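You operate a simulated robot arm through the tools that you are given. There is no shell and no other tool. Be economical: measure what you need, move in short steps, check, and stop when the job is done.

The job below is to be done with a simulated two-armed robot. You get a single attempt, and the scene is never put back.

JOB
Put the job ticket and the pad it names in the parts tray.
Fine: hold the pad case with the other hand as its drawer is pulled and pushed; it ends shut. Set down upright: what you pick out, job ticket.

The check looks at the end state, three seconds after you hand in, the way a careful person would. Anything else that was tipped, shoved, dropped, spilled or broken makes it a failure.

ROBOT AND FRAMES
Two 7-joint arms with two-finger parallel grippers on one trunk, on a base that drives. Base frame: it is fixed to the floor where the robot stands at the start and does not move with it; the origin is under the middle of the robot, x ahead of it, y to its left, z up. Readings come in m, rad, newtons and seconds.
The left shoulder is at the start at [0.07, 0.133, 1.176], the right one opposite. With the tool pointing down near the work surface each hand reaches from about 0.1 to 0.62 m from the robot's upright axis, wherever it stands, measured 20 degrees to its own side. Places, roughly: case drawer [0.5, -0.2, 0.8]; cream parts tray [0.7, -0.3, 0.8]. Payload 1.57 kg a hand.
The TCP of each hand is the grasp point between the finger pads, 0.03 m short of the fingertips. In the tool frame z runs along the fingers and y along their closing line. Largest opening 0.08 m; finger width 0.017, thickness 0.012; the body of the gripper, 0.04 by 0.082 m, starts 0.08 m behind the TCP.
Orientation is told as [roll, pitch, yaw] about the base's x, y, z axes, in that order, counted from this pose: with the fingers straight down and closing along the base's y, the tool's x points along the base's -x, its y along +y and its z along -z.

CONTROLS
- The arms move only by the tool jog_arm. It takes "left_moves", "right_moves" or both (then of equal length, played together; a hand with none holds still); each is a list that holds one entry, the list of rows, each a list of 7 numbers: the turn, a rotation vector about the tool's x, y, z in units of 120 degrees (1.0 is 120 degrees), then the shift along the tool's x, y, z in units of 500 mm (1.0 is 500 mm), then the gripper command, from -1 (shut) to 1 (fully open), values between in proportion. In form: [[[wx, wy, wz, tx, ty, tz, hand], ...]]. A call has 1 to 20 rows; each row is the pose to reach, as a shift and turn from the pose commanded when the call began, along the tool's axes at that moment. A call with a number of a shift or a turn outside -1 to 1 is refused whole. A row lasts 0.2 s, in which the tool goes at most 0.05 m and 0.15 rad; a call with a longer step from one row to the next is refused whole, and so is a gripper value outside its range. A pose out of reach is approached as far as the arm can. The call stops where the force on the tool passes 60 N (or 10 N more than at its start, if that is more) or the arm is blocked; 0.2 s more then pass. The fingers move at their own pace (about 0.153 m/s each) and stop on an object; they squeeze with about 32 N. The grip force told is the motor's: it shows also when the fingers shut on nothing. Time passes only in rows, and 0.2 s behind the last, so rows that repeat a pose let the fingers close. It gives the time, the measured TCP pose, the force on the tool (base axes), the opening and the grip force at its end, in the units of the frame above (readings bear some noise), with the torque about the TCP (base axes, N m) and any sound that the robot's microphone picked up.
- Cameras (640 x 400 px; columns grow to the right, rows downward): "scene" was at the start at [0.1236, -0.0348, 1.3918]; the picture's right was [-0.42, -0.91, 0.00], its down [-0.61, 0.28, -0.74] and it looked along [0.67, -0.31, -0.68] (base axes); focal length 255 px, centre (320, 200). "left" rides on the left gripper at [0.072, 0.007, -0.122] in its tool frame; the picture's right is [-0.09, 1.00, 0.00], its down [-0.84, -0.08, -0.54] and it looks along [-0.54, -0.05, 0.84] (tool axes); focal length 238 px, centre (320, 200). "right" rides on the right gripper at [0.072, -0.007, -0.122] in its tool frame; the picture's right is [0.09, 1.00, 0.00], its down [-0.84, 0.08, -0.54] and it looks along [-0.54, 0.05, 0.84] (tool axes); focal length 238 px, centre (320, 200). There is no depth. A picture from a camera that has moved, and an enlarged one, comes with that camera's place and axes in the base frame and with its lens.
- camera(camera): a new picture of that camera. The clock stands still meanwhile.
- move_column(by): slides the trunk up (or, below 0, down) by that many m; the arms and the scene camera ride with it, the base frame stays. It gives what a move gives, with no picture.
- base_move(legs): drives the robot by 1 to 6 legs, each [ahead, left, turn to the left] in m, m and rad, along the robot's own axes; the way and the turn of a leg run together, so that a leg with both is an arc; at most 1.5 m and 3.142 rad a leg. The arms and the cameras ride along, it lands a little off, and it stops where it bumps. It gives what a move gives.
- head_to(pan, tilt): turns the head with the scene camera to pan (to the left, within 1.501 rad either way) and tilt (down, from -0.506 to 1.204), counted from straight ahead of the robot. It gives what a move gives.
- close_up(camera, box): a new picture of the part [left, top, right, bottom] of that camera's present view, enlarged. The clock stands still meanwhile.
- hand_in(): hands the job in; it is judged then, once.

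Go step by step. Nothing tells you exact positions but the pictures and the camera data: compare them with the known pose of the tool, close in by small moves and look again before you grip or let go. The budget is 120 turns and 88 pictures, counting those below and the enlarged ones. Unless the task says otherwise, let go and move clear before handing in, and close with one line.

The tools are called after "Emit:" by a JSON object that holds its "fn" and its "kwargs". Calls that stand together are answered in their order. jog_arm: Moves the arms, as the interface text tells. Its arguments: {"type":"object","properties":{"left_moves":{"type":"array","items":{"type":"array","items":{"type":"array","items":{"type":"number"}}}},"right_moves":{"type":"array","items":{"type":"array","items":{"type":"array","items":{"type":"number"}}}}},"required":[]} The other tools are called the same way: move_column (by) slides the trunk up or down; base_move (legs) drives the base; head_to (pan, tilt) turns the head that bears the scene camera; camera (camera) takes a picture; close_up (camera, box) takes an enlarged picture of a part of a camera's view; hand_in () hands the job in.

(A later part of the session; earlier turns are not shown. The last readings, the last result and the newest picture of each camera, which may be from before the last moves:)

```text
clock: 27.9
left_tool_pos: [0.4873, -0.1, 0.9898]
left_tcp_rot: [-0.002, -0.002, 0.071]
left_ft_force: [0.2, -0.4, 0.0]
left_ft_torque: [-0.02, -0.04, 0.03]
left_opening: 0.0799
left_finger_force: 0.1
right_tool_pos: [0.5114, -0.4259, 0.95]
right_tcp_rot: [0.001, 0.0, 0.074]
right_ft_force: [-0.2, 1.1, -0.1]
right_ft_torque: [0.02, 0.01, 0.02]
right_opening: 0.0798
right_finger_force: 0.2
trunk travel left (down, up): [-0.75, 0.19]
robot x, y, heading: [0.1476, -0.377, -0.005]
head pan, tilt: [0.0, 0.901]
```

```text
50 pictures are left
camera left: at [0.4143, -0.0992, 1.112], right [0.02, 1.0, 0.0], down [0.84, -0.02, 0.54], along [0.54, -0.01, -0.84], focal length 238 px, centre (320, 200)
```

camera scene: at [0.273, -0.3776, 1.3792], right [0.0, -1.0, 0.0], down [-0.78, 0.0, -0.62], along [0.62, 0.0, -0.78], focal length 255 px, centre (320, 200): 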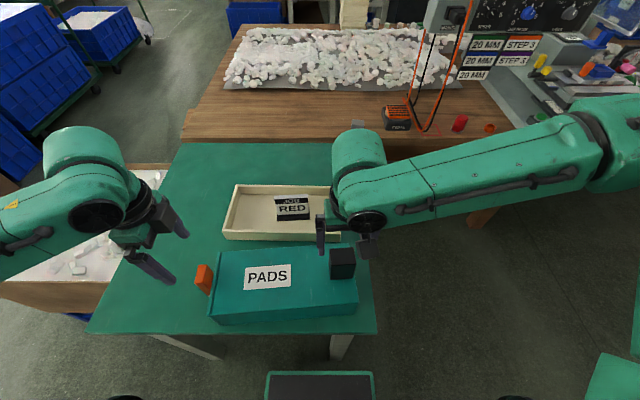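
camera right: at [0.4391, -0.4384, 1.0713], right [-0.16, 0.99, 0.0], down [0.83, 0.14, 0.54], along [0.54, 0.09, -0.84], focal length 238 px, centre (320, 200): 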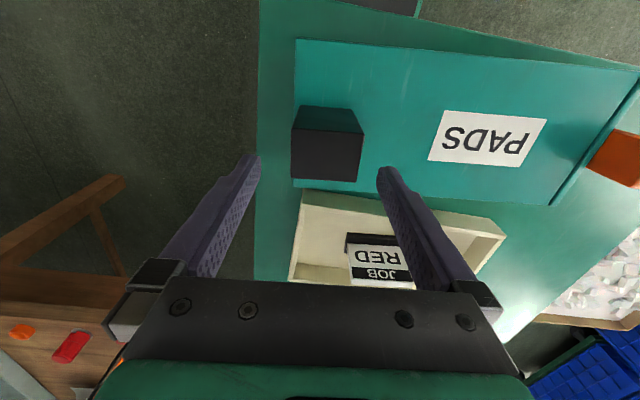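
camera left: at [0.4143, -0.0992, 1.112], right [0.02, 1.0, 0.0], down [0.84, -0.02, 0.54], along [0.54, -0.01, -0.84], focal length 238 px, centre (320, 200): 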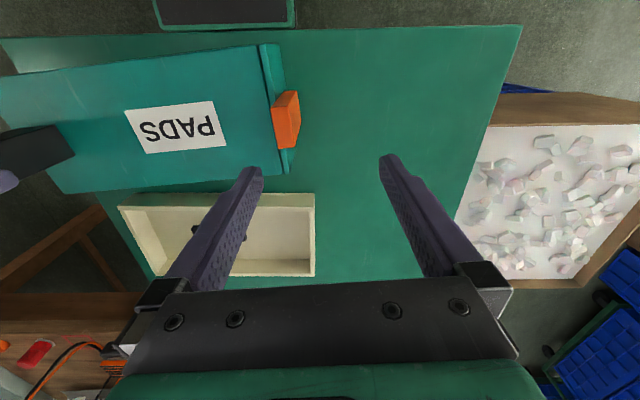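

The pull position is confirmed. I'll lower the right hand around the block and the left hand to just above the bar, then check.

Emit:
{"fn": "jog_arm", "kwargs": {"left_moves": [[[0, 0, 0, 0.006, -0.02, 0.03, 0.5], [0, 0, 0, 0.012, -0.04, 0.06, 0.5], [0, 0, 0, 0.017, -0.067, 0.09, 0.5], [0, 0, 0, 0.017, -0.067, 0.11, 0.5], [0, 0, 0, 0.017, -0.067, 0.11, 0.5]]], "right_moves": [[[0, 0, 0, 0, 0.004, 0.04, 1], [0, 0, 0, 0, 0.005, 0.08, 1], [0, 0, 0, 0, 0.005, 0.12, 1], [0, 0, 0, 0, 0.005, 0.168, 1], [0, 0, 0, 0, 0.005, 0.168, 1]]]}}

Emit:
{"fn": "camera", "kwargs": {"camera": "left"}}

Emit:
{"fn": "camera", "kwargs": {"camera": "right"}}

Emit:
{"fn": "close_up", "kwargs": {"camera": "scene", "box": [150, 200, 390, 350]}}

```text
clock: 29.1
left_tool_pos: [0.486, -0.1317, 0.9438]
left_tcp_rot: [-0.002, -0.001, 0.072]
left_ft_force: [0.1, -0.2, -0.2]
left_ft_torque: [-0.02, -0.03, 0.03]
left_opening: 0.0598
left_finger_force: 0.1
left hand out of reach, approached as far as the arm can: row 2, 3, 4, 5
right_tool_pos: [0.5015, -0.4529, 0.8833]
right_tcp_rot: [0.0, 0.0, 0.072]
right_ft_force: [-0.5, -0.2, 0.1]
right_ft_torque: [-0.01, -0.02, 0.01]
right_opening: 0.0799
right_finger_force: 0.0
right hand out of reach, approached as far as the arm can: row 1, 2, 3, 4, 5
trunk travel left (down, up): [-0.75, 0.19]
robot x, y, heading: [0.1517, -0.3785, -0.001]
head pan, tilt: [0.0, 0.901]
```

```text
49 pictures are left
camera left: at [0.4144, -0.1321, 1.0657], right [0.02, 1.0, 0.0], down [0.84, -0.02, 0.54], along [0.54, -0.01, -0.84], focal length 238 px, centre (320, 200)
```

left: 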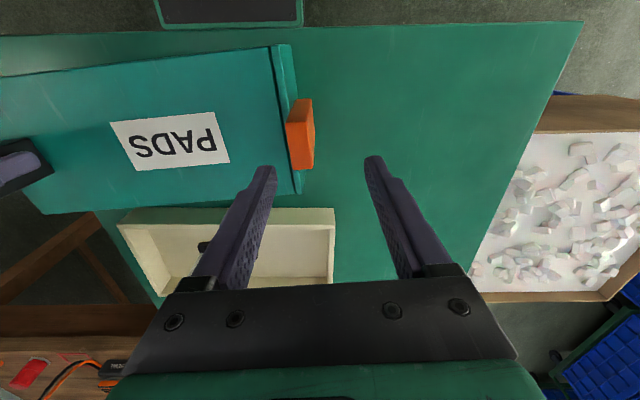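

```text
48 pictures are left
camera right: at [0.4302, -0.4638, 1.0054], right [-0.16, 0.99, 0.0], down [0.83, 0.14, 0.54], along [0.54, 0.09, -0.84], focal length 238 px, centre (320, 200)
```

right: 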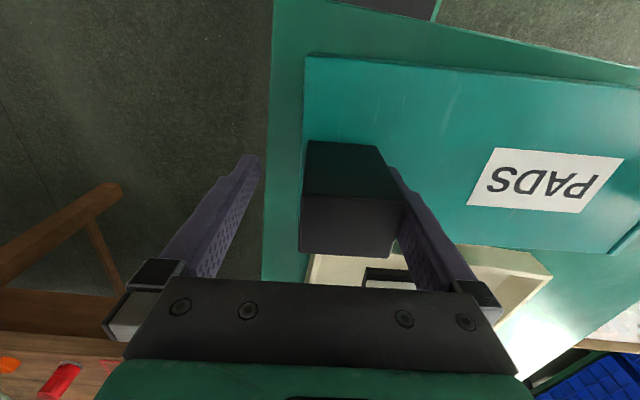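

```text
2.67 times, centred on (270, 275) of scene
camera zoom: at [0.273, -0.3777, 1.3792], right [0.0, -1.0, 0.0], down [-0.78, 0.0, -0.62], along [0.62, 0.0, -0.78], focal length 680 px, centre (453, 0)
```

zoom: 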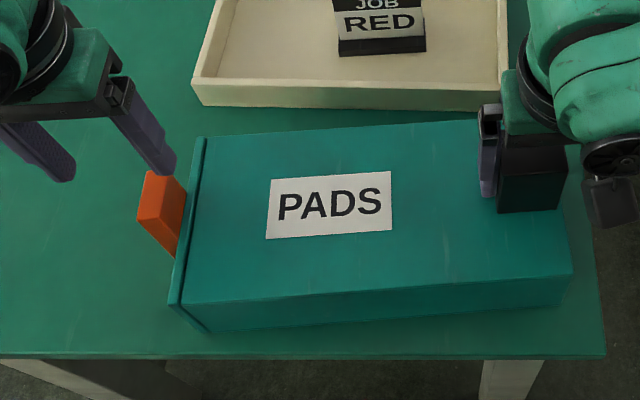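

The right hand ran out of reach, drifted -y and nudged the case about 13 mm; I'll slide it back once I hold it. The robot is too close for this fold, so I'll raise both hands straight up first and then back the base off.

Emit:
{"fn": "jog_arm", "kwargs": {"left_moves": [[[0, 0, 0, 0, 0, -0.03, 0.5], [0, 0, 0, 0, 0, -0.06, 0.5], [0, 0, 0, 0, 0, -0.09, 0.5], [0, 0, 0, 0, 0, -0.12, 0.5], [0, 0, 0, 0, 0, -0.12, 0.5]]], "right_moves": [[[0, 0, 0, 0, 0.006, -0.02, 1], [0, 0, 0, 0, 0.01, -0.06, 1], [0, 0, 0, 0, 0.01, -0.12, 1], [0, 0, 0, 0, 0.01, -0.19, 1], [0, 0, 0, 0, 0.01, -0.19, 1]]]}}

Emit:
{"fn": "camera", "kwargs": {"camera": "right"}}

```text
clock: 30.4
left_tool_pos: [0.4857, -0.1319, 1.0039]
left_tcp_rot: [-0.002, -0.001, 0.071]
left_ft_force: [0.0, 1.0, 0.2]
left_ft_torque: [-0.02, 0.0, 0.01]
left_opening: 0.0602
left_finger_force: 0.0
left hand out of reach, approached as far as the arm can: row 1, 2
right_tool_pos: [0.5006, -0.4443, 0.9797]
right_tcp_rot: [-0.002, -0.001, 0.072]
right_ft_force: [0.3, 0.4, -0.2]
right_ft_torque: [-0.05, 0.0, 0.0]
right_opening: 0.0799
right_finger_force: 0.1
trunk travel left (down, up): [-0.75, 0.19]
robot x, y, heading: [0.151, -0.3794, 0.004]
head pan, tilt: [0.0, 0.901]
```

```text
46 pictures are left
camera right: at [0.4293, -0.4566, 1.1022], right [-0.16, 0.99, 0.0], down [0.83, 0.14, 0.54], along [0.54, 0.09, -0.84], focal length 238 px, centre (320, 200)
```

right: 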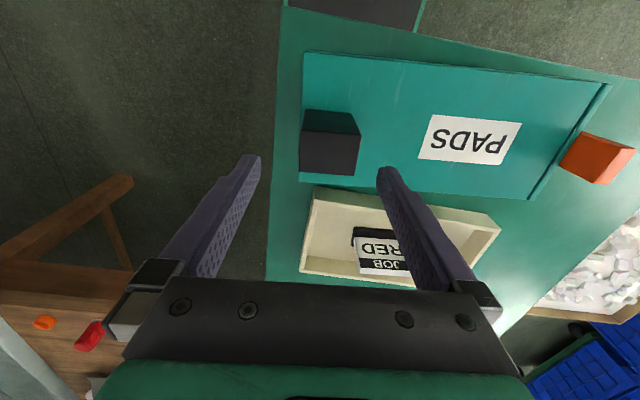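

Both hands are clear. I'll back the base to about (0.0,-0.30).

Emit:
{"fn": "base_move", "kwargs": {"legs": [[-0.15, 0.0, 0.0], [0.0, 0.08, 0.0]]}}

Emit:
{"fn": "camera", "kwargs": {"camera": "scene"}}

```text
clock: 32.4
left_tool_pos: [0.3342, -0.056, 1.004]
left_tcp_rot: [0.003, -0.001, 0.073]
left_ft_force: [0.0, -0.6, -0.6]
left_ft_torque: [0.02, 0.02, 0.02]
left_opening: 0.0601
left_finger_force: 0.1
right_tool_pos: [0.3499, -0.3682, 0.979]
right_tcp_rot: [0.002, 0.0, 0.074]
right_ft_force: [-0.4, -0.5, -0.3]
right_ft_torque: [0.02, 0.0, -0.03]
right_opening: 0.0799
right_finger_force: 0.1
trunk travel left (down, up): [-0.75, 0.19]
robot x, y, heading: [-0.0022, -0.2974, 0.008]
head pan, tilt: [0.0, 0.901]
```

```text
45 pictures are left
camera scene: at [0.1226, -0.3019, 1.3791], right [0.0, -1.0, 0.0], down [-0.78, 0.0, -0.62], along [0.62, 0.0, -0.78], focal length 255 px, centre (320, 200)
```

scene: 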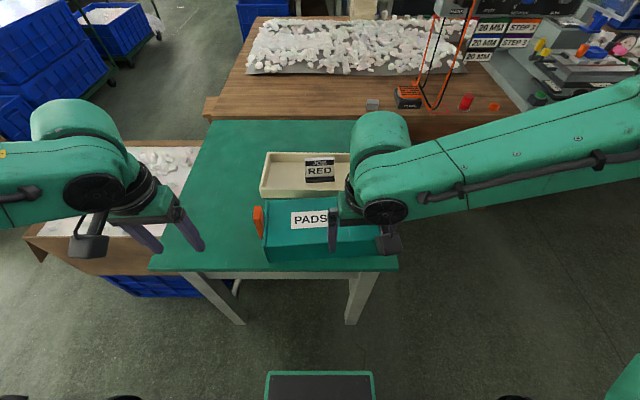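

I'll bring both hands forward to hover over the block (0.512,-0.434) and beside the pull.

Emit:
{"fn": "jog_arm", "kwargs": {"left_moves": [[[0, 0, 0, -0.057, -0.022, 0, 0.5], [0, 0, 0, -0.115, -0.044, 0, 0.5], [0, 0, 0, -0.172, -0.066, 0, 0.5], [0, 0, 0, -0.23, -0.088, 0.02, 0.5], [0, 0, 0, -0.287, -0.109, 0.048, 0.5], [0, 0, 0, -0.287, -0.109, 0.048, 0.5]]], "right_moves": [[[0, 0, 0, -0.063, -0.031, 0, 1], [0, 0, 0, -0.126, -0.062, 0, 1], [0, 0, 0, -0.188, -0.093, 0, 1], [0, 0, 0, -0.251, -0.124, 0.01, 1], [0, 0, 0, -0.314, -0.155, 0.02, 1], [0, 0, 0, -0.314, -0.155, 0.02, 1]]]}}

Emit:
{"fn": "camera", "kwargs": {"camera": "right"}}

Emit:
{"fn": "camera", "kwargs": {"camera": "left"}}

```text
clock: 33.8
left_tool_pos: [0.4809, -0.0977, 0.981]
left_tcp_rot: [-0.004, -0.003, 0.069]
left_ft_force: [0.4, 0.0, -1.2]
left_ft_torque: [-0.02, -0.05, -0.04]
left_opening: 0.0599
left_finger_force: 0.0
right_tool_pos: [0.5059, -0.4361, 0.9731]
right_tcp_rot: [0.001, -0.002, 0.073]
right_ft_force: [-1.1, -0.4, 0.6]
right_ft_torque: [-0.03, -0.03, -0.03]
right_opening: 0.08
right_finger_force: 0.0
right hand out of reach, approached as far as the arm can: row 5, 6
trunk travel left (down, up): [-0.75, 0.19]
robot x, y, heading: [0.0003, -0.3027, 0.005]
head pan, tilt: [0.0, 0.901]
```

```text
44 pictures are left
camera right: at [0.4345, -0.4476, 1.0941], right [-0.16, 0.99, 0.0], down [0.83, 0.14, 0.54], along [0.54, 0.09, -0.84], focal length 238 px, centre (320, 200)
```

right: 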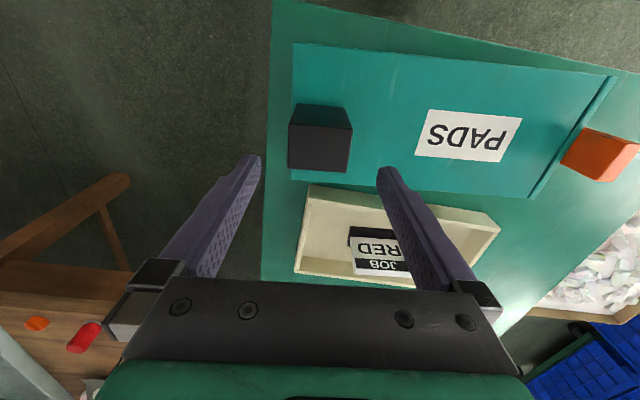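

```text
43 pictures are left
camera left: at [0.409, -0.0968, 1.1023], right [0.02, 1.0, 0.0], down [0.84, -0.02, 0.55], along [0.55, -0.01, -0.84], focal length 238 px, centre (320, 200)
```

left: 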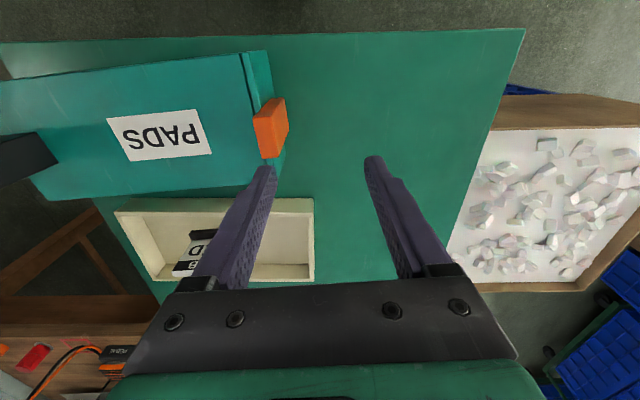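

The right hand is centred on the block, but its IK balks at going lower from here. Lowering the trunk carries both hands straight down, so I'll shift the left hand clear in +y and lower the trunk in two steps.

Emit:
{"fn": "jog_arm", "kwargs": {"left_moves": [[[0, 0, 0, 0, 0.05, 0, 0.5], [0, 0, 0, 0, 0.1, -0.04, 0.5], [0, 0, 0, 0, 0.1, -0.06, 0.5]]]}}

Emit:
{"fn": "move_column", "kwargs": {"by": -0.06}}

Emit:
{"fn": "camera", "kwargs": {"camera": "right"}}

```text
clock: 34.6
left_tool_pos: [0.4772, -0.0488, 1.0095]
left_tcp_rot: [0.0, -0.003, 0.072]
left_ft_force: [-0.5, 0.4, -0.1]
left_ft_torque: [-0.01, 0.02, -0.01]
left_opening: 0.0601
left_finger_force: 0.0
right_tool_pos: [0.5076, -0.4364, 0.9718]
right_tcp_rot: [0.002, -0.003, 0.074]
right_ft_force: [-0.1, 0.2, 0.7]
right_ft_torque: [0.05, -0.01, 0.02]
right_opening: 0.0802
right_finger_force: 0.2
trunk travel left (down, up): [-0.75, 0.19]
robot x, y, heading: [-0.0016, -0.3018, -0.0]
head pan, tilt: [0.0, 0.901]
```

```text
clock: 35.6
left_tool_pos: [0.4778, -0.0487, 0.9497]
left_tcp_rot: [-0.002, -0.002, 0.072]
left_ft_force: [0.9, 0.1, -0.7]
left_ft_torque: [-0.02, 0.0, 0.0]
left_opening: 0.0603
left_finger_force: 0.1
right_tool_pos: [0.5063, -0.4354, 0.9119]
right_tcp_rot: [-0.001, -0.002, 0.073]
right_ft_force: [0.3, 0.5, -0.9]
right_ft_torque: [-0.01, 0.01, 0.01]
right_opening: 0.0798
right_finger_force: 0.1
trunk travel left (down, up): [-0.69, 0.25]
robot x, y, heading: [-0.0016, -0.2999, 0.002]
head pan, tilt: [0.0, 0.901]
```

```text
42 pictures are left
camera right: at [0.4356, -0.4481, 1.0334], right [-0.16, 0.99, 0.0], down [0.83, 0.14, 0.54], along [0.54, 0.09, -0.84], focal length 238 px, centre (320, 200)
```

right: 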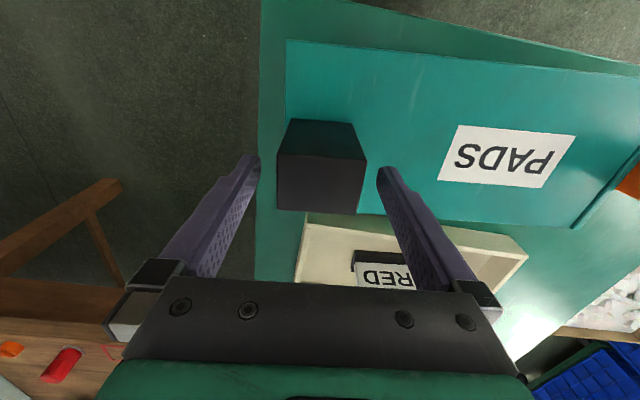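

The block is centred between the fingers. I'll lower the rest of the way and close the right hand.

Emit:
{"fn": "move_column", "kwargs": {"by": -0.045}}

Emit:
{"fn": "jog_arm", "kwargs": {"right_moves": [[[0, 0, 0, 0, 0, 0, 0.6], [0, 0, 0, 0, 0, 0, 0.4], [0, 0, 0, 0, 0, 0, 0.2], [0, 0, 0, 0, 0, 0, -1], [0, 0, 0, 0, 0, 0, -1]]]}}

Emit:
{"fn": "camera", "kwargs": {"camera": "right"}}

Emit:
{"fn": "camera", "kwargs": {"camera": "scene"}}

Emit:
{"fn": "camera", "kwargs": {"camera": "left"}}

```text
clock: 36.5
left_tool_pos: [0.4768, -0.0491, 0.9066]
left_tcp_rot: [-0.002, -0.003, 0.073]
left_ft_force: [0.2, 0.7, 0.6]
left_ft_torque: [0.01, 0.01, -0.01]
left_opening: 0.0601
left_finger_force: 0.0
right_tool_pos: [0.5061, -0.4347, 0.8702]
right_tcp_rot: [0.002, -0.008, 0.072]
right_ft_force: [1.9, -0.8, 18.7]
right_ft_torque: [0.76, 0.14, -0.23]
right_opening: 0.0789
right_finger_force: 0.0
trunk travel left (down, up): [-0.645, 0.295]
robot x, y, heading: [0.0001, -0.2998, 0.008]
head pan, tilt: [0.0, 0.901]
```

```text
clock: 37.7
left_tool_pos: [0.4753, -0.0485, 0.9065]
left_tcp_rot: [0.0, -0.005, 0.069]
left_ft_force: [-0.4, 0.7, 0.1]
left_ft_torque: [0.06, -0.01, -0.01]
left_opening: 0.0602
left_finger_force: 0.1
right_tool_pos: [0.5035, -0.436, 0.8704]
right_tcp_rot: [-0.001, -0.007, 0.071]
right_ft_force: [4.1, -2.7, 32.9]
right_ft_torque: [0.73, 1.12, 0.14]
right_opening: 0.0498
right_finger_force: 31.8
trunk travel left (down, up): [-0.645, 0.295]
robot x, y, heading: [-0.0018, -0.2949, 0.001]
head pan, tilt: [0.0, 0.901]
```

```text
41 pictures are left
camera right: at [0.433, -0.4483, 0.9911], right [-0.16, 0.99, 0.0], down [0.82, 0.14, 0.55], along [0.54, 0.09, -0.84], focal length 238 px, centre (320, 200)
```

right: 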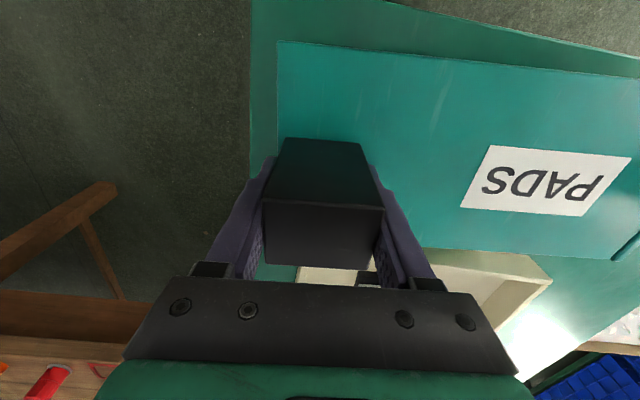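

```text
40 pictures are left
camera scene: at [0.1186, -0.2984, 1.2748], right [0.0, -1.0, 0.0], down [-0.78, 0.0, -0.62], along [0.62, 0.0, -0.78], focal length 255 px, centre (320, 200)
```

scene: 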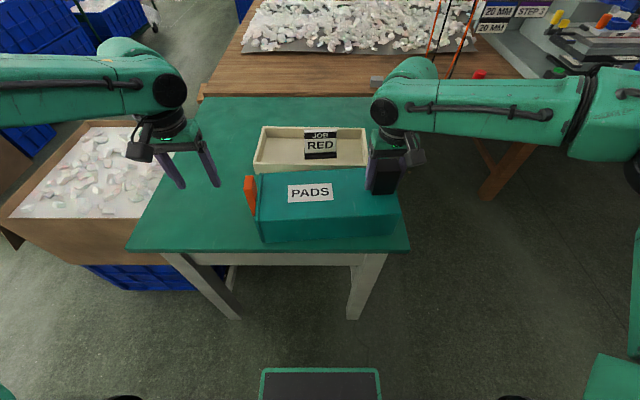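

```text
39 pictures are left
camera left: at [0.4032, -0.0471, 1.0281], right [0.02, 1.0, 0.0], down [0.84, -0.02, 0.55], along [0.55, -0.01, -0.84], focal length 238 px, centre (320, 200)
```

left: 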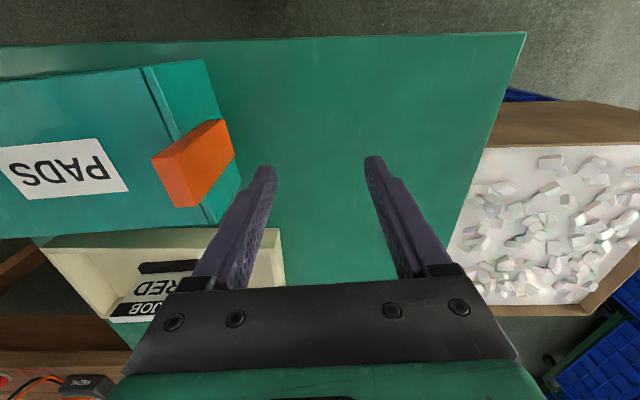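

The right hand grips the block with its tips resting on the case top, so that top is at z≈0.84, higher than I thought. I'll ease that pressure with a slight trunk raise, then bring the left hand above the bar.

Emit:
{"fn": "move_column", "kwargs": {"by": 0.004}}

Emit:
{"fn": "jog_arm", "kwargs": {"left_moves": [[[0, 0, 0, 0, 0, -0.04, 0.5], [0, 0, 0, 0, -0.04, -0.08, 0.5], [0, 0, 0, 0, -0.1, -0.08, 0.5], [0, 0, 0, 0, -0.16, -0.08, 0.5], [0, 0, 0, 0, -0.2, -0.08, 0.5], [0, 0, 0, 0, -0.2, -0.08, 0.5]]]}}

Emit:
{"fn": "camera", "kwargs": {"camera": "left"}}

```text
clock: 38.2
left_tool_pos: [0.477, -0.0484, 0.9087]
left_tcp_rot: [-0.001, -0.004, 0.073]
left_ft_force: [0.5, 0.6, -0.1]
left_ft_torque: [0.01, -0.03, 0.0]
left_opening: 0.06
left_finger_force: 0.0
right_tool_pos: [0.5045, -0.4358, 0.8705]
right_tcp_rot: [-0.001, 0.0, 0.074]
right_ft_force: [-0.9, -2.0, 9.0]
right_ft_torque: [0.63, -0.92, 0.02]
right_opening: 0.0499
right_finger_force: 32.6
trunk travel left (down, up): [-0.649, 0.291]
robot x, y, heading: [-0.0023, -0.3019, 0.005]
head pan, tilt: [0.0, 0.901]
```

```text
clock: 39.6
left_tool_pos: [0.485, -0.148, 0.9489]
left_tcp_rot: [-0.003, -0.001, 0.072]
left_ft_force: [-0.1, 0.0, -0.3]
left_ft_torque: [0.0, -0.01, 0.02]
left_opening: 0.06
left_finger_force: 0.1
right_tool_pos: [0.507, -0.4357, 0.8708]
right_tcp_rot: [0.0, -0.001, 0.074]
right_ft_force: [-1.8, -0.2, 0.8]
right_ft_torque: [-0.41, 0.16, 0.21]
right_opening: 0.0498
right_finger_force: 32.2
trunk travel left (down, up): [-0.649, 0.291]
robot x, y, heading: [-0.0039, -0.2987, 0.0]
head pan, tilt: [0.0, 0.901]
```

```text
38 pictures are left
camera left: at [0.4142, -0.1474, 1.0709], right [0.02, 1.0, 0.0], down [0.84, -0.02, 0.54], along [0.54, -0.01, -0.84], focal length 238 px, centre (320, 200)
```

left: 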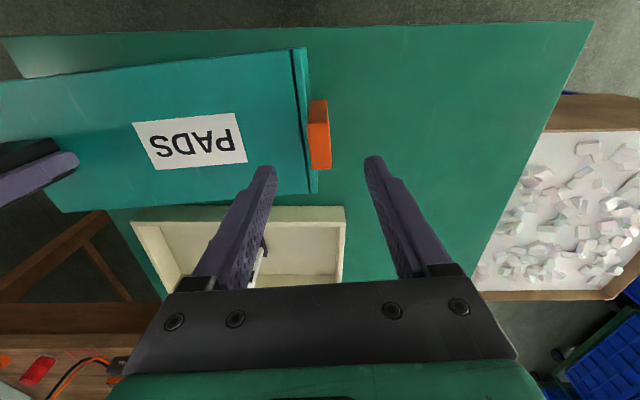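

The bar is centred between the left fingers. I'll descend to z≈0.88 and close gently.

Emit:
{"fn": "jog_arm", "kwargs": {"left_moves": [[[0, 0, 0, 0, 0, 0.05, 0.5], [0, 0, 0, 0, 0, 0.1, 0.5], [0, 0, 0, 0, 0, 0.138, 0.5], [0, 0, 0, 0, 0, 0.138, 0.5]]]}}

Emit:
{"fn": "camera", "kwargs": {"camera": "left"}}

Emit:
{"fn": "close_up", "kwargs": {"camera": "scene", "box": [180, 110, 436, 270]}}

```text
clock: 40.6
left_tool_pos: [0.4859, -0.1493, 0.8793]
left_tcp_rot: [-0.002, -0.001, 0.071]
left_ft_force: [-0.2, 0.0, 0.2]
left_ft_torque: [-0.02, 0.01, 0.03]
left_opening: 0.0602
left_finger_force: 0.0
right_tool_pos: [0.5073, -0.4357, 0.8695]
right_tcp_rot: [0.001, -0.001, 0.074]
right_ft_force: [-1.5, -0.6, -0.5]
right_ft_torque: [-0.86, -0.09, 0.0]
right_opening: 0.0501
right_finger_force: 32.6
trunk travel left (down, up): [-0.649, 0.291]
robot x, y, heading: [-0.0007, -0.2991, 0.003]
head pan, tilt: [0.0, 0.901]
```

```text
37 pictures are left
camera left: at [0.4145, -0.1475, 1.0013], right [0.02, 1.0, 0.0], down [0.84, -0.02, 0.54], along [0.54, -0.01, -0.84], focal length 238 px, centre (320, 200)
```

left: 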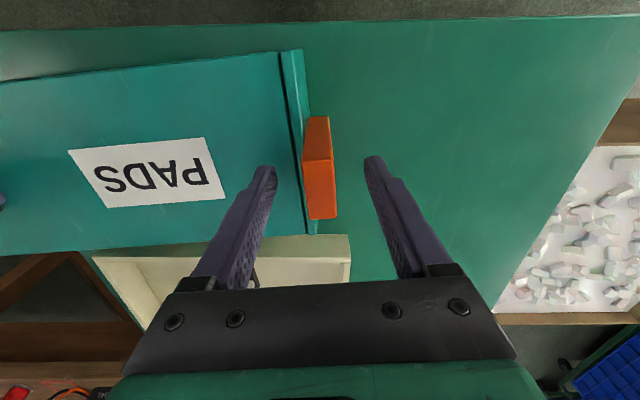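

```text
2.50 times, centred on (308, 190) of scene
camera zoom: at [0.1238, -0.2988, 1.278], right [0.0, -1.0, 0.0], down [-0.78, 0.0, -0.62], along [0.62, 0.0, -0.78], focal length 638 px, centre (350, 225)
```

zoom: 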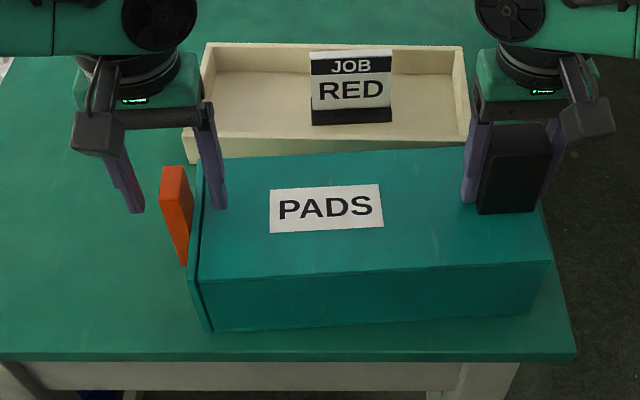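

The bar's top is at z≈0.882, between the fingers, and the inner fingertip is above the case top. I'll close.

Emit:
{"fn": "jog_arm", "kwargs": {"left_moves": [[[0, 0, 0, 0, 0, 0, 0.2], [0, 0, 0, 0, 0, 0, -0.1], [0, 0, 0, 0, 0, 0, -0.4], [0, 0, 0, 0, 0, 0, -1], [0, 0, 0, 0, 0, 0, -1]]]}}

Emit:
{"fn": "camera", "kwargs": {"camera": "left"}}

```text
clock: 41.8
left_tool_pos: [0.4856, -0.1496, 0.8795]
left_tcp_rot: [-0.003, -0.003, 0.072]
left_ft_force: [0.7, 2.2, -0.5]
left_ft_torque: [0.01, -0.05, 0.11]
left_opening: 0.0179
left_finger_force: 32.2
right_tool_pos: [0.5076, -0.4353, 0.87]
right_tcp_rot: [0.0, 0.0, 0.074]
right_ft_force: [-0.3, -2.9, -0.3]
right_ft_torque: [-0.54, 0.05, 0.13]
right_opening: 0.0499
right_finger_force: 32.2
trunk travel left (down, up): [-0.649, 0.291]
robot x, y, heading: [-0.0006, -0.2977, 0.008]
head pan, tilt: [0.0, 0.901]
```

```text
35 pictures are left
camera left: at [0.4146, -0.1473, 1.0014], right [0.02, 1.0, 0.0], down [0.84, -0.02, 0.54], along [0.54, -0.01, -0.84], focal length 238 px, centre (320, 200)
```

left: 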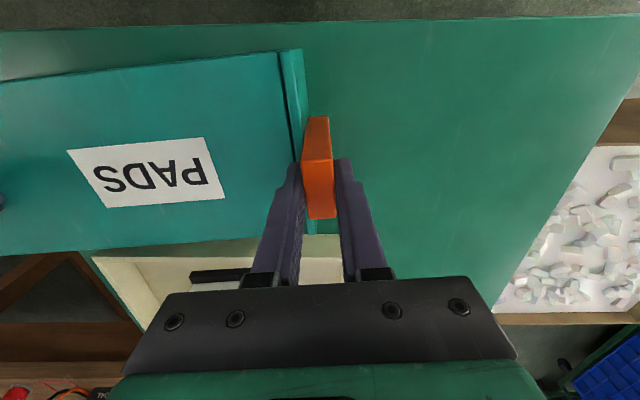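

Both hands are gripped. First I'll slide the whole case back +13 mm with both hands together, undoing the earlier nudge.

Emit:
{"fn": "jog_arm", "kwargs": {"left_moves": [[[0, 0, 0, -0.0005, 0.007, 0, -1], [0, 0, 0, -0.001, 0.014, 0, -1], [0, 0, 0, -0.0015, 0.02, 0, -1], [0, 0, 0, -0.002, 0.026, 0, -1], [0, 0, 0, -0.002, 0.026, 0, -1]]], "right_moves": [[[0, 0, 0, -0.0005, 0.007, 0, -1], [0, 0, 0, -0.001, 0.014, 0, -1], [0, 0, 0, -0.0015, 0.02, 0, -1], [0, 0, 0, -0.002, 0.026, 0, -1], [0, 0, 0, -0.002, 0.026, 0, -1]]]}}

Emit:
{"fn": "camera", "kwargs": {"camera": "scene"}}

```text
clock: 43.0
left_tool_pos: [0.4864, -0.1351, 0.8795]
left_tcp_rot: [-0.003, -0.001, 0.068]
left_ft_force: [-5.1, -6.0, 5.9]
left_ft_torque: [-0.43, -0.15, -0.69]
left_opening: 0.0177
left_finger_force: 32.4
right_tool_pos: [0.5017, -0.428, 0.8731]
right_tcp_rot: [0.002, -0.002, 0.074]
right_ft_force: [5.6, 6.7, -6.5]
right_ft_torque: [-2.2, -0.02, -0.95]
right_opening: 0.05
right_finger_force: 31.9
right hand out of reach, approached as far as the arm can: row 2, 3, 4, 5
trunk travel left (down, up): [-0.649, 0.291]
robot x, y, heading: [0.0006, -0.2975, 0.002]
head pan, tilt: [0.0, 0.901]
```

```text
34 pictures are left
camera scene: at [0.124, -0.2989, 1.278], right [0.0, -1.0, 0.0], down [-0.78, 0.0, -0.62], along [0.62, 0.0, -0.78], focal length 255 px, centre (320, 200)
```

scene: 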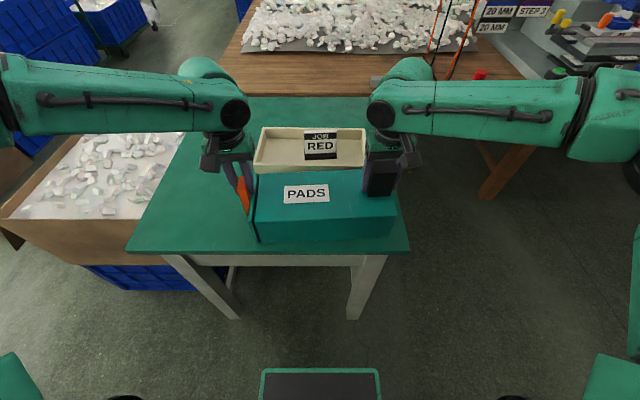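

The case slid back about 8 mm (within roughly 5 mm of its start) and the drawer started opening. I'll pull the drawer along the case axis while the right hand holds.

Emit:
{"fn": "jog_arm", "kwargs": {"left_moves": [[[0, 0, 0, 0, 0.03, 0, -1], [0, 0, 0, 0, 0.06, 0, -1], [0, 0, 0, 0, 0.09, 0, -1], [0, 0, 0, 0, 0.12, 0, -1], [0, 0, 0, 0, 0.15, 0, -1], [0, 0, 0, 0, 0.18, 0, -1], [0, 0, 0, 0, 0.18, 0, -1]]]}}

Emit:
{"fn": "camera", "kwargs": {"camera": "scene"}}

```text
clock: 44.6
left_tool_pos: [0.4792, -0.0458, 0.8797]
left_tcp_rot: [-0.001, -0.003, 0.07]
left_ft_force: [-2.0, -5.1, 3.2]
left_ft_torque: [-0.48, 0.04, -0.45]
left_opening: 0.0176
left_finger_force: 31.6
right_tool_pos: [0.5021, -0.4276, 0.8724]
right_tcp_rot: [0.0, -0.001, 0.074]
right_ft_force: [0.9, 5.5, -4.1]
right_ft_torque: [-1.81, -0.2, -0.12]
right_opening: 0.0499
right_finger_force: 31.8
trunk travel left (down, up): [-0.649, 0.291]
robot x, y, heading: [-0.0035, -0.2963, 0.004]
head pan, tilt: [0.0, 0.901]
```

```text
33 pictures are left
camera scene: at [0.124, -0.299, 1.278], right [0.0, -1.0, 0.0], down [-0.78, 0.0, -0.62], along [0.62, 0.0, -0.78], focal length 255 px, centre (320, 200)
```

scene: 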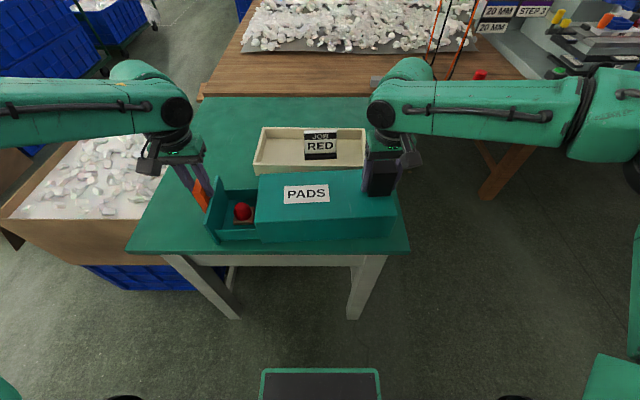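

Working well: a red item is visible in the drawer. I'll pull further.

Emit:
{"fn": "jog_arm", "kwargs": {"left_moves": [[[0, 0, 0, 0, 0.03, 0, -1], [0, 0, 0, 0, 0.06, 0, -1], [0, 0, 0, 0, 0.09, 0, -1], [0, 0, 0, 0, 0.11, 0, -1], [0, 0, 0, 0, 0.11, 0, -1]]]}}

Emit:
{"fn": "close_up", "kwargs": {"camera": "scene", "box": [160, 120, 416, 280]}}

Emit:
{"fn": "camera", "kwargs": {"camera": "left"}}

```text
clock: 45.8
left_tool_pos: [0.4761, 0.01, 0.8788]
left_tcp_rot: [-0.002, 0.0, 0.07]
left_ft_force: [-1.7, -5.4, 2.3]
left_ft_torque: [-0.43, 0.18, -0.55]
left_opening: 0.0181
left_finger_force: 32.0
right_tool_pos: [0.5026, -0.4283, 0.8714]
right_tcp_rot: [0.002, -0.003, 0.073]
right_ft_force: [1.9, 5.7, -3.9]
right_ft_torque: [-1.89, -0.29, -0.48]
right_opening: 0.0503
right_finger_force: 32.2
trunk travel left (down, up): [-0.649, 0.291]
robot x, y, heading: [0.0, -0.3028, 0.002]
head pan, tilt: [0.0, 0.901]
```

```text
2.50 times, centred on (288, 200) of scene
camera zoom: at [0.124, -0.2989, 1.278], right [0.0, -1.0, 0.0], down [-0.78, 0.0, -0.62], along [0.62, 0.0, -0.78], focal length 638 px, centre (400, 200)
```

zoom: 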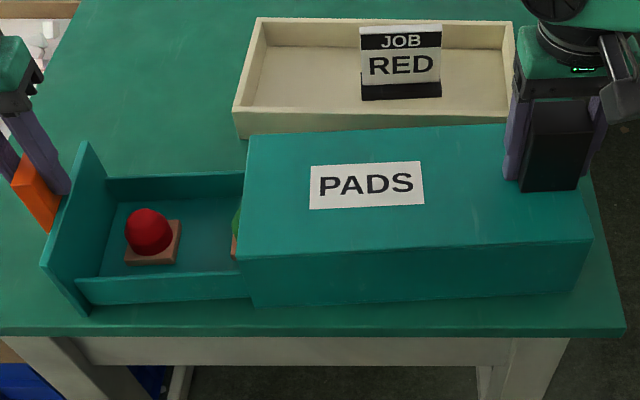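

```text
31 pictures are left
camera left: at [0.4042, 0.0102, 1.001], right [0.02, 1.0, 0.0], down [0.84, -0.02, 0.54], along [0.54, -0.01, -0.84], focal length 238 px, centre (320, 200)
```

left: 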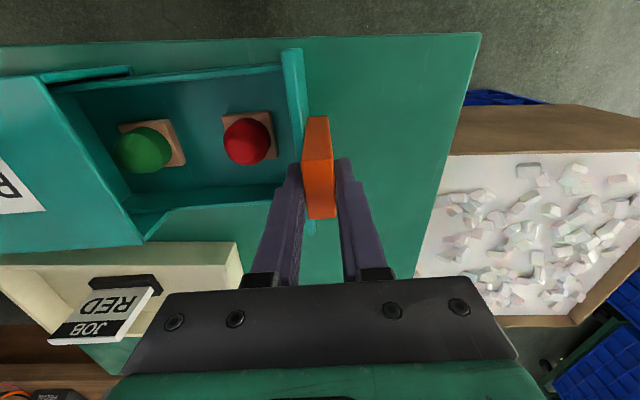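

The red pad is a small square base with a red dome, at about (0.478,-0.061), dome centre z≈0.783. I'll release the bar, rise and hover over the pad while the right hand keeps holding the case.

Emit:
{"fn": "jog_arm", "kwargs": {"left_moves": [[[0, 0, 0, 0, 0, 0, -0.2], [0, 0, 0, 0, 0, 0, 0.3], [0, 0, 0, 0, 0, 0, 0.5], [0, 0, 0, 0, 0, -0.05, 0.5], [0, 0, 0, 0, 0, -0.1, 0.5], [0, 0, 0, 0, 0, -0.14, 0.6], [0, 0, 0, 0, -0.05, -0.14, 0.7], [0, 0, 0, 0.003, -0.1, -0.14, 0.7], [0, 0, 0, 0.006, -0.145, -0.12, 0.7], [0, 0, 0, 0.006, -0.145, -0.12, 0.7]]]}}

Emit:
{"fn": "camera", "kwargs": {"camera": "left"}}

Emit:
{"fn": "camera", "kwargs": {"camera": "scene"}}

```text
clock: 48.0
left_tool_pos: [0.4778, -0.0631, 0.9394]
left_tcp_rot: [-0.002, 0.0, 0.071]
left_ft_force: [-0.3, -0.2, -0.1]
left_ft_torque: [0.01, 0.0, 0.0]
left_opening: 0.0679
left_finger_force: 0.1
right_tool_pos: [0.5017, -0.4269, 0.8733]
right_tcp_rot: [-0.001, -0.002, 0.074]
right_ft_force: [-0.3, 0.1, -6.6]
right_ft_torque: [-1.27, -0.07, 0.02]
right_opening: 0.0499
right_finger_force: 32.3
trunk travel left (down, up): [-0.649, 0.291]
robot x, y, heading: [-0.0018, -0.2993, 0.003]
head pan, tilt: [0.0, 0.901]
```

```text
30 pictures are left
camera left: at [0.4061, -0.0621, 1.0609], right [0.02, 1.0, 0.0], down [0.84, -0.02, 0.54], along [0.54, -0.01, -0.84], focal length 238 px, centre (320, 200)
```

left: 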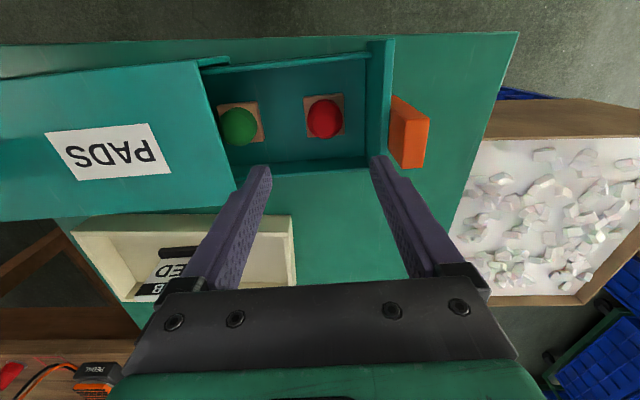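

```text
29 pictures are left
camera scene: at [0.1238, -0.2983, 1.278], right [0.0, -1.0, 0.0], down [-0.78, 0.0, -0.62], along [0.62, 0.0, -0.78], focal length 255 px, centre (320, 200)
```

scene: 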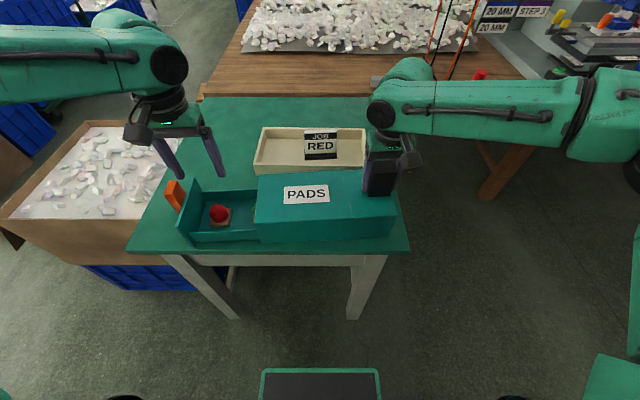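

I need to check the clearance between the pad and the drawer front before going in, so I'll take an enlarged left view.

Emit:
{"fn": "close_up", "kwargs": {"camera": "left", "box": [192, 40, 448, 200]}}

Emit:
{"fn": "close_up", "kwargs": {"camera": "scene", "box": [164, 170, 276, 250]}}

```text
2.50 times, centred on (320, 120) of left
camera zoom: at [0.4061, -0.0621, 1.0609], right [0.02, 1.0, 0.0], down [0.84, -0.02, 0.54], along [0.54, -0.01, -0.84], focal length 596 px, centre (320, 400)
```

zoom: 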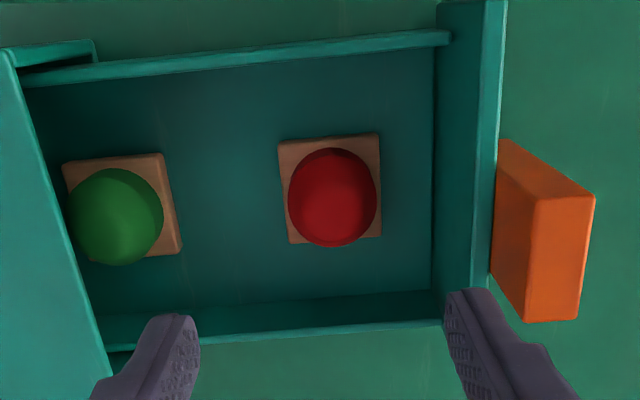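

```text
5.00 times, centred on (220, 210) of scene
camera zoom: at [0.1238, -0.2983, 1.278], right [0.0, -1.0, 0.0], down [-0.78, 0.0, -0.62], along [0.62, 0.0, -0.78], focal length 1276 px, centre (820, 150)
```

zoom: 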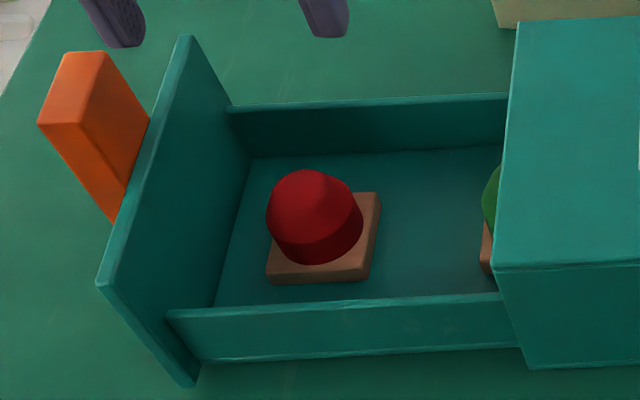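

The drawer front's inner face is at y≈-0.006 and the pad's edge at -0.034, so there is room for the fingers along y. The pad is a thin plate with a short vertical cylinder and dome, so I'll descend partway with a 0.06 opening and check.

Emit:
{"fn": "jog_arm", "kwargs": {"left_moves": [[[0, 0, 0, 0.003, 0.01, 0.06, 0.5], [0, 0, 0, 0.003, 0.01, 0.12, 0.5], [0, 0, 0, 0.003, 0.01, 0.17, 0.5], [0, 0, 0, 0.003, 0.01, 0.21, 0.5], [0, 0, 0, 0.003, 0.01, 0.21, 0.5]]]}}

Emit:
{"fn": "close_up", "kwargs": {"camera": "left", "box": [192, 80, 448, 240]}}

Emit:
{"fn": "close_up", "kwargs": {"camera": "scene", "box": [164, 170, 276, 250]}}

```text
clock: 49.2
left_tool_pos: [0.476, -0.0598, 0.8337]
left_tcp_rot: [-0.003, -0.001, 0.071]
left_ft_force: [-0.3, 0.2, 0.1]
left_ft_torque: [-0.01, 0.02, 0.0]
left_opening: 0.06
left_finger_force: 0.0
right_tool_pos: [0.5018, -0.4284, 0.8728]
right_tcp_rot: [0.002, -0.001, 0.074]
right_ft_force: [-0.5, 0.1, -6.2]
right_ft_torque: [-1.27, -0.14, 0.02]
right_opening: 0.05
right_finger_force: 32.4
trunk travel left (down, up): [-0.649, 0.291]
robot x, y, heading: [-0.0021, -0.3002, 0.001]
head pan, tilt: [0.0, 0.901]
```

```text
2.50 times, centred on (320, 160) of left
camera zoom: at [0.4046, -0.0577, 0.9558], right [0.02, 1.0, 0.0], down [0.84, -0.02, 0.54], along [0.54, -0.01, -0.84], focal length 596 px, centre (320, 300)
```

zoom: 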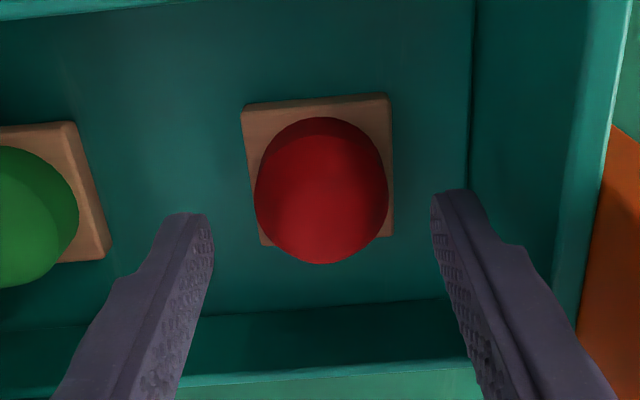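

```text
5.00 times, centred on (220, 210) of scene
camera zoom: at [0.1237, -0.2988, 1.278], right [0.0, -1.0, 0.0], down [-0.78, 0.0, -0.62], along [0.62, 0.0, -0.78], focal length 1276 px, centre (820, 150)
```

zoom: 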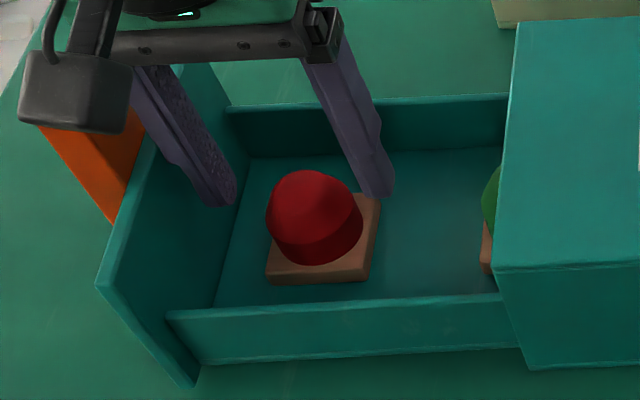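

It's well centred. I'll descend the last 27 mm and close.

Emit:
{"fn": "jog_arm", "kwargs": {"left_moves": [[[0, 0, 0, 0.002, 0, 0.02, 0.5], [0, 0, 0, 0.004, 0, 0.04, 0.5], [0, 0, 0, 0.004, 0, 0.054, 0.5], [0, 0, 0, 0.004, 0, 0.054, 0.3], [0, 0, 0, 0.004, 0, 0.054, 0.1], [0, 0, 0, 0.004, 0, 0.054, -0.3], [0, 0, 0, 0.004, 0, 0.054, -1], [0, 0, 0, 0.004, 0, 0.054, -1]]]}}

Emit:
{"fn": "close_up", "kwargs": {"camera": "left", "box": [192, 80, 448, 240]}}

Emit:
{"fn": "close_up", "kwargs": {"camera": "scene", "box": [164, 170, 276, 250]}}

```text
clock: 51.0
left_tool_pos: [0.4728, -0.058, 0.8078]
left_tcp_rot: [-0.002, -0.001, 0.071]
left_ft_force: [-0.3, -0.6, 1.0]
left_ft_torque: [0.03, -0.02, 0.02]
left_opening: 0.0386
left_finger_force: 32.0
right_tool_pos: [0.5017, -0.4273, 0.8713]
right_tcp_rot: [0.001, -0.001, 0.073]
right_ft_force: [-0.3, -0.3, -5.7]
right_ft_torque: [-1.21, -0.13, -0.05]
right_opening: 0.0499
right_finger_force: 32.0
trunk travel left (down, up): [-0.649, 0.291]
robot x, y, heading: [-0.0009, -0.3026, -0.001]
head pan, tilt: [0.0, 0.901]
```

```text
2.50 times, centred on (320, 160) of left
camera zoom: at [0.4023, -0.0573, 0.9291], right [0.02, 1.0, 0.0], down [0.84, -0.02, 0.54], along [0.54, -0.01, -0.84], focal length 596 px, centre (320, 300)
```

zoom: 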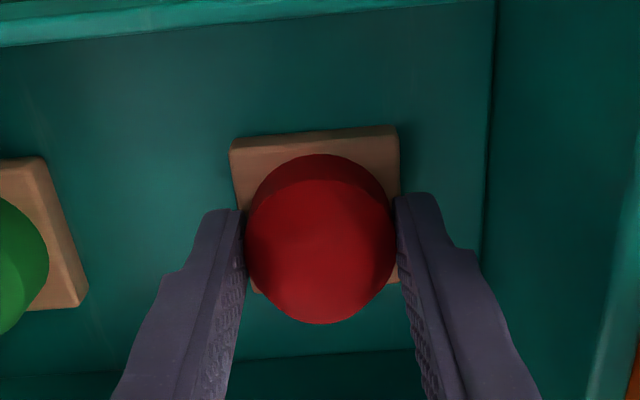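

```text
5.00 times, centred on (220, 210) of scene
camera zoom: at [0.1239, -0.2986, 1.278], right [0.0, -1.0, 0.0], down [-0.78, 0.0, -0.62], along [0.62, 0.0, -0.78], focal length 1276 px, centre (820, 150)
```

zoom: 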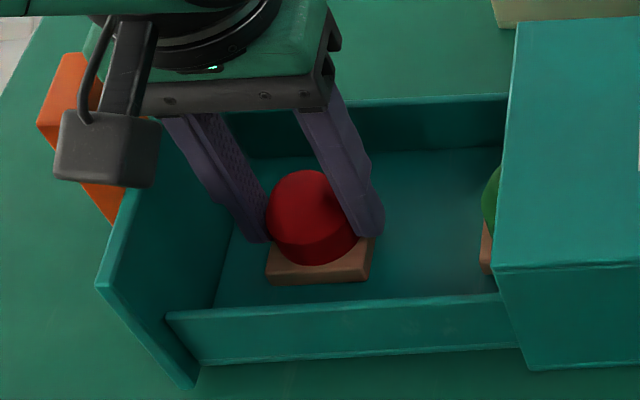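

The cylinder is gripped (opening 0.0386). I'll lift straight up and check.

Emit:
{"fn": "jog_arm", "kwargs": {"left_moves": [[[0, 0, 0, 0, 0, -0.02, -1], [0, 0, 0, 0, 0, -0.07, -1], [0, 0, 0, 0, 0, -0.13, -1], [0, 0, 0, 0, 0, -0.2, -1], [0, 0, 0, 0, 0, -0.28, -1], [0, 0, 0, 0, 0, -0.28, -1]]]}}

Emit:
{"fn": "camera", "kwargs": {"camera": "left"}}

Emit:
{"fn": "camera", "kwargs": {"camera": "scene"}}

```text
clock: 52.4
left_tool_pos: [0.4728, -0.0577, 0.9478]
left_tcp_rot: [-0.001, 0.001, 0.073]
left_ft_force: [0.4, -0.5, 0.2]
left_ft_torque: [-0.03, 0.04, 0.03]
left_opening: 0.0389
left_finger_force: 32.2
right_tool_pos: [0.5018, -0.4273, 0.8727]
right_tcp_rot: [0.0, -0.001, 0.074]
right_ft_force: [-0.4, -0.2, -6.3]
right_ft_torque: [-1.07, -0.08, 0.01]
right_opening: 0.0498
right_finger_force: 31.6
trunk travel left (down, up): [-0.649, 0.291]
robot x, y, heading: [0.0005, -0.2998, 0.004]
head pan, tilt: [0.0, 0.901]
```

```text
22 pictures are left
camera left: at [0.4025, -0.0565, 1.0696], right [0.02, 1.0, 0.0], down [0.84, -0.02, 0.54], along [0.54, -0.01, -0.84], focal length 238 px, centre (320, 200)
```

left: 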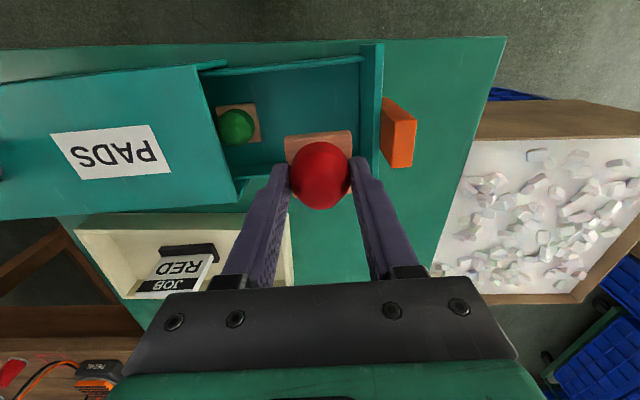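

```text
21 pictures are left
camera scene: at [0.1244, -0.2984, 1.2779], right [0.0, -1.0, 0.0], down [-0.78, 0.0, -0.62], along [0.62, 0.0, -0.78], focal length 255 px, centre (320, 200)
```

scene: 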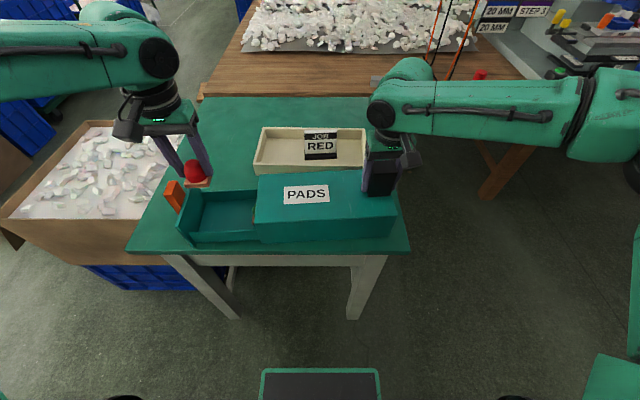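

The pad is up and upright. The tray is out of reach from here, so I'll release the block, raise the trunk and drive forward with the pad.

Emit:
{"fn": "jog_arm", "kwargs": {"right_moves": [[[0, 0, 0, 0, 0, 0, 0.3], [0, 0, 0, 0, 0, 0, 0.7], [0, 0, 0, 0, 0, 0, 1], [0, 0, 0, 0, 0, 0, 1]]]}}

Emit:
{"fn": "move_column", "kwargs": {"by": 0.11}}

Emit:
{"fn": "camera", "kwargs": {"camera": "scene"}}

```text
clock: 53.4
left_tool_pos: [0.4733, -0.0585, 0.9478]
left_tcp_rot: [-0.002, -0.003, 0.073]
left_ft_force: [0.0, -0.5, -0.6]
left_ft_torque: [0.01, -0.02, -0.02]
left_opening: 0.0384
left_finger_force: 31.8
right_tool_pos: [0.5006, -0.4263, 0.8722]
right_tcp_rot: [0.001, -0.003, 0.075]
right_ft_force: [1.0, -0.5, 0.2]
right_ft_torque: [0.01, -0.02, -0.03]
right_opening: 0.08
right_finger_force: 0.2
trunk travel left (down, up): [-0.649, 0.291]
robot x, y, heading: [-0.0013, -0.2981, 0.003]
head pan, tilt: [0.0, 0.901]
```

```text
clock: 54.8
left_tool_pos: [0.473, -0.0579, 1.0584]
left_tcp_rot: [0.0, -0.002, 0.071]
left_ft_force: [-0.4, 0.1, -1.0]
left_ft_torque: [0.0, 0.01, -0.01]
left_opening: 0.0387
left_finger_force: 31.8
right_tool_pos: [0.502, -0.4276, 0.9833]
right_tcp_rot: [0.0, -0.003, 0.073]
right_ft_force: [0.5, 0.8, 0.0]
right_ft_torque: [0.01, 0.03, 0.01]
right_opening: 0.0799
right_finger_force: 0.1
trunk travel left (down, up): [-0.759, 0.181]
robot x, y, heading: [-0.0013, -0.3022, 0.002]
head pan, tilt: [0.0, 0.901]
```

```text
20 pictures are left
camera scene: at [0.1231, -0.2987, 1.3881], right [0.0, -1.0, 0.0], down [-0.78, 0.0, -0.62], along [0.62, 0.0, -0.78], focal length 255 px, centre (320, 200)
```

scene: 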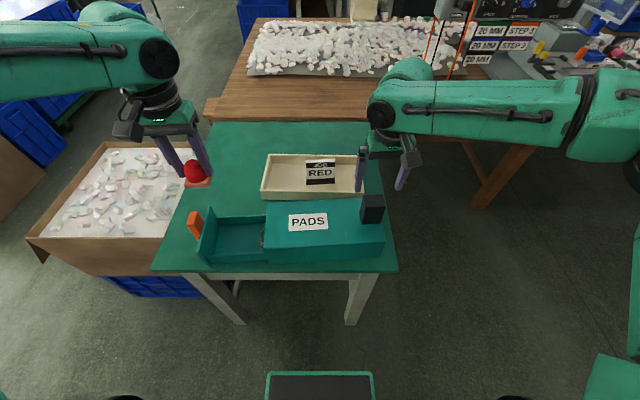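

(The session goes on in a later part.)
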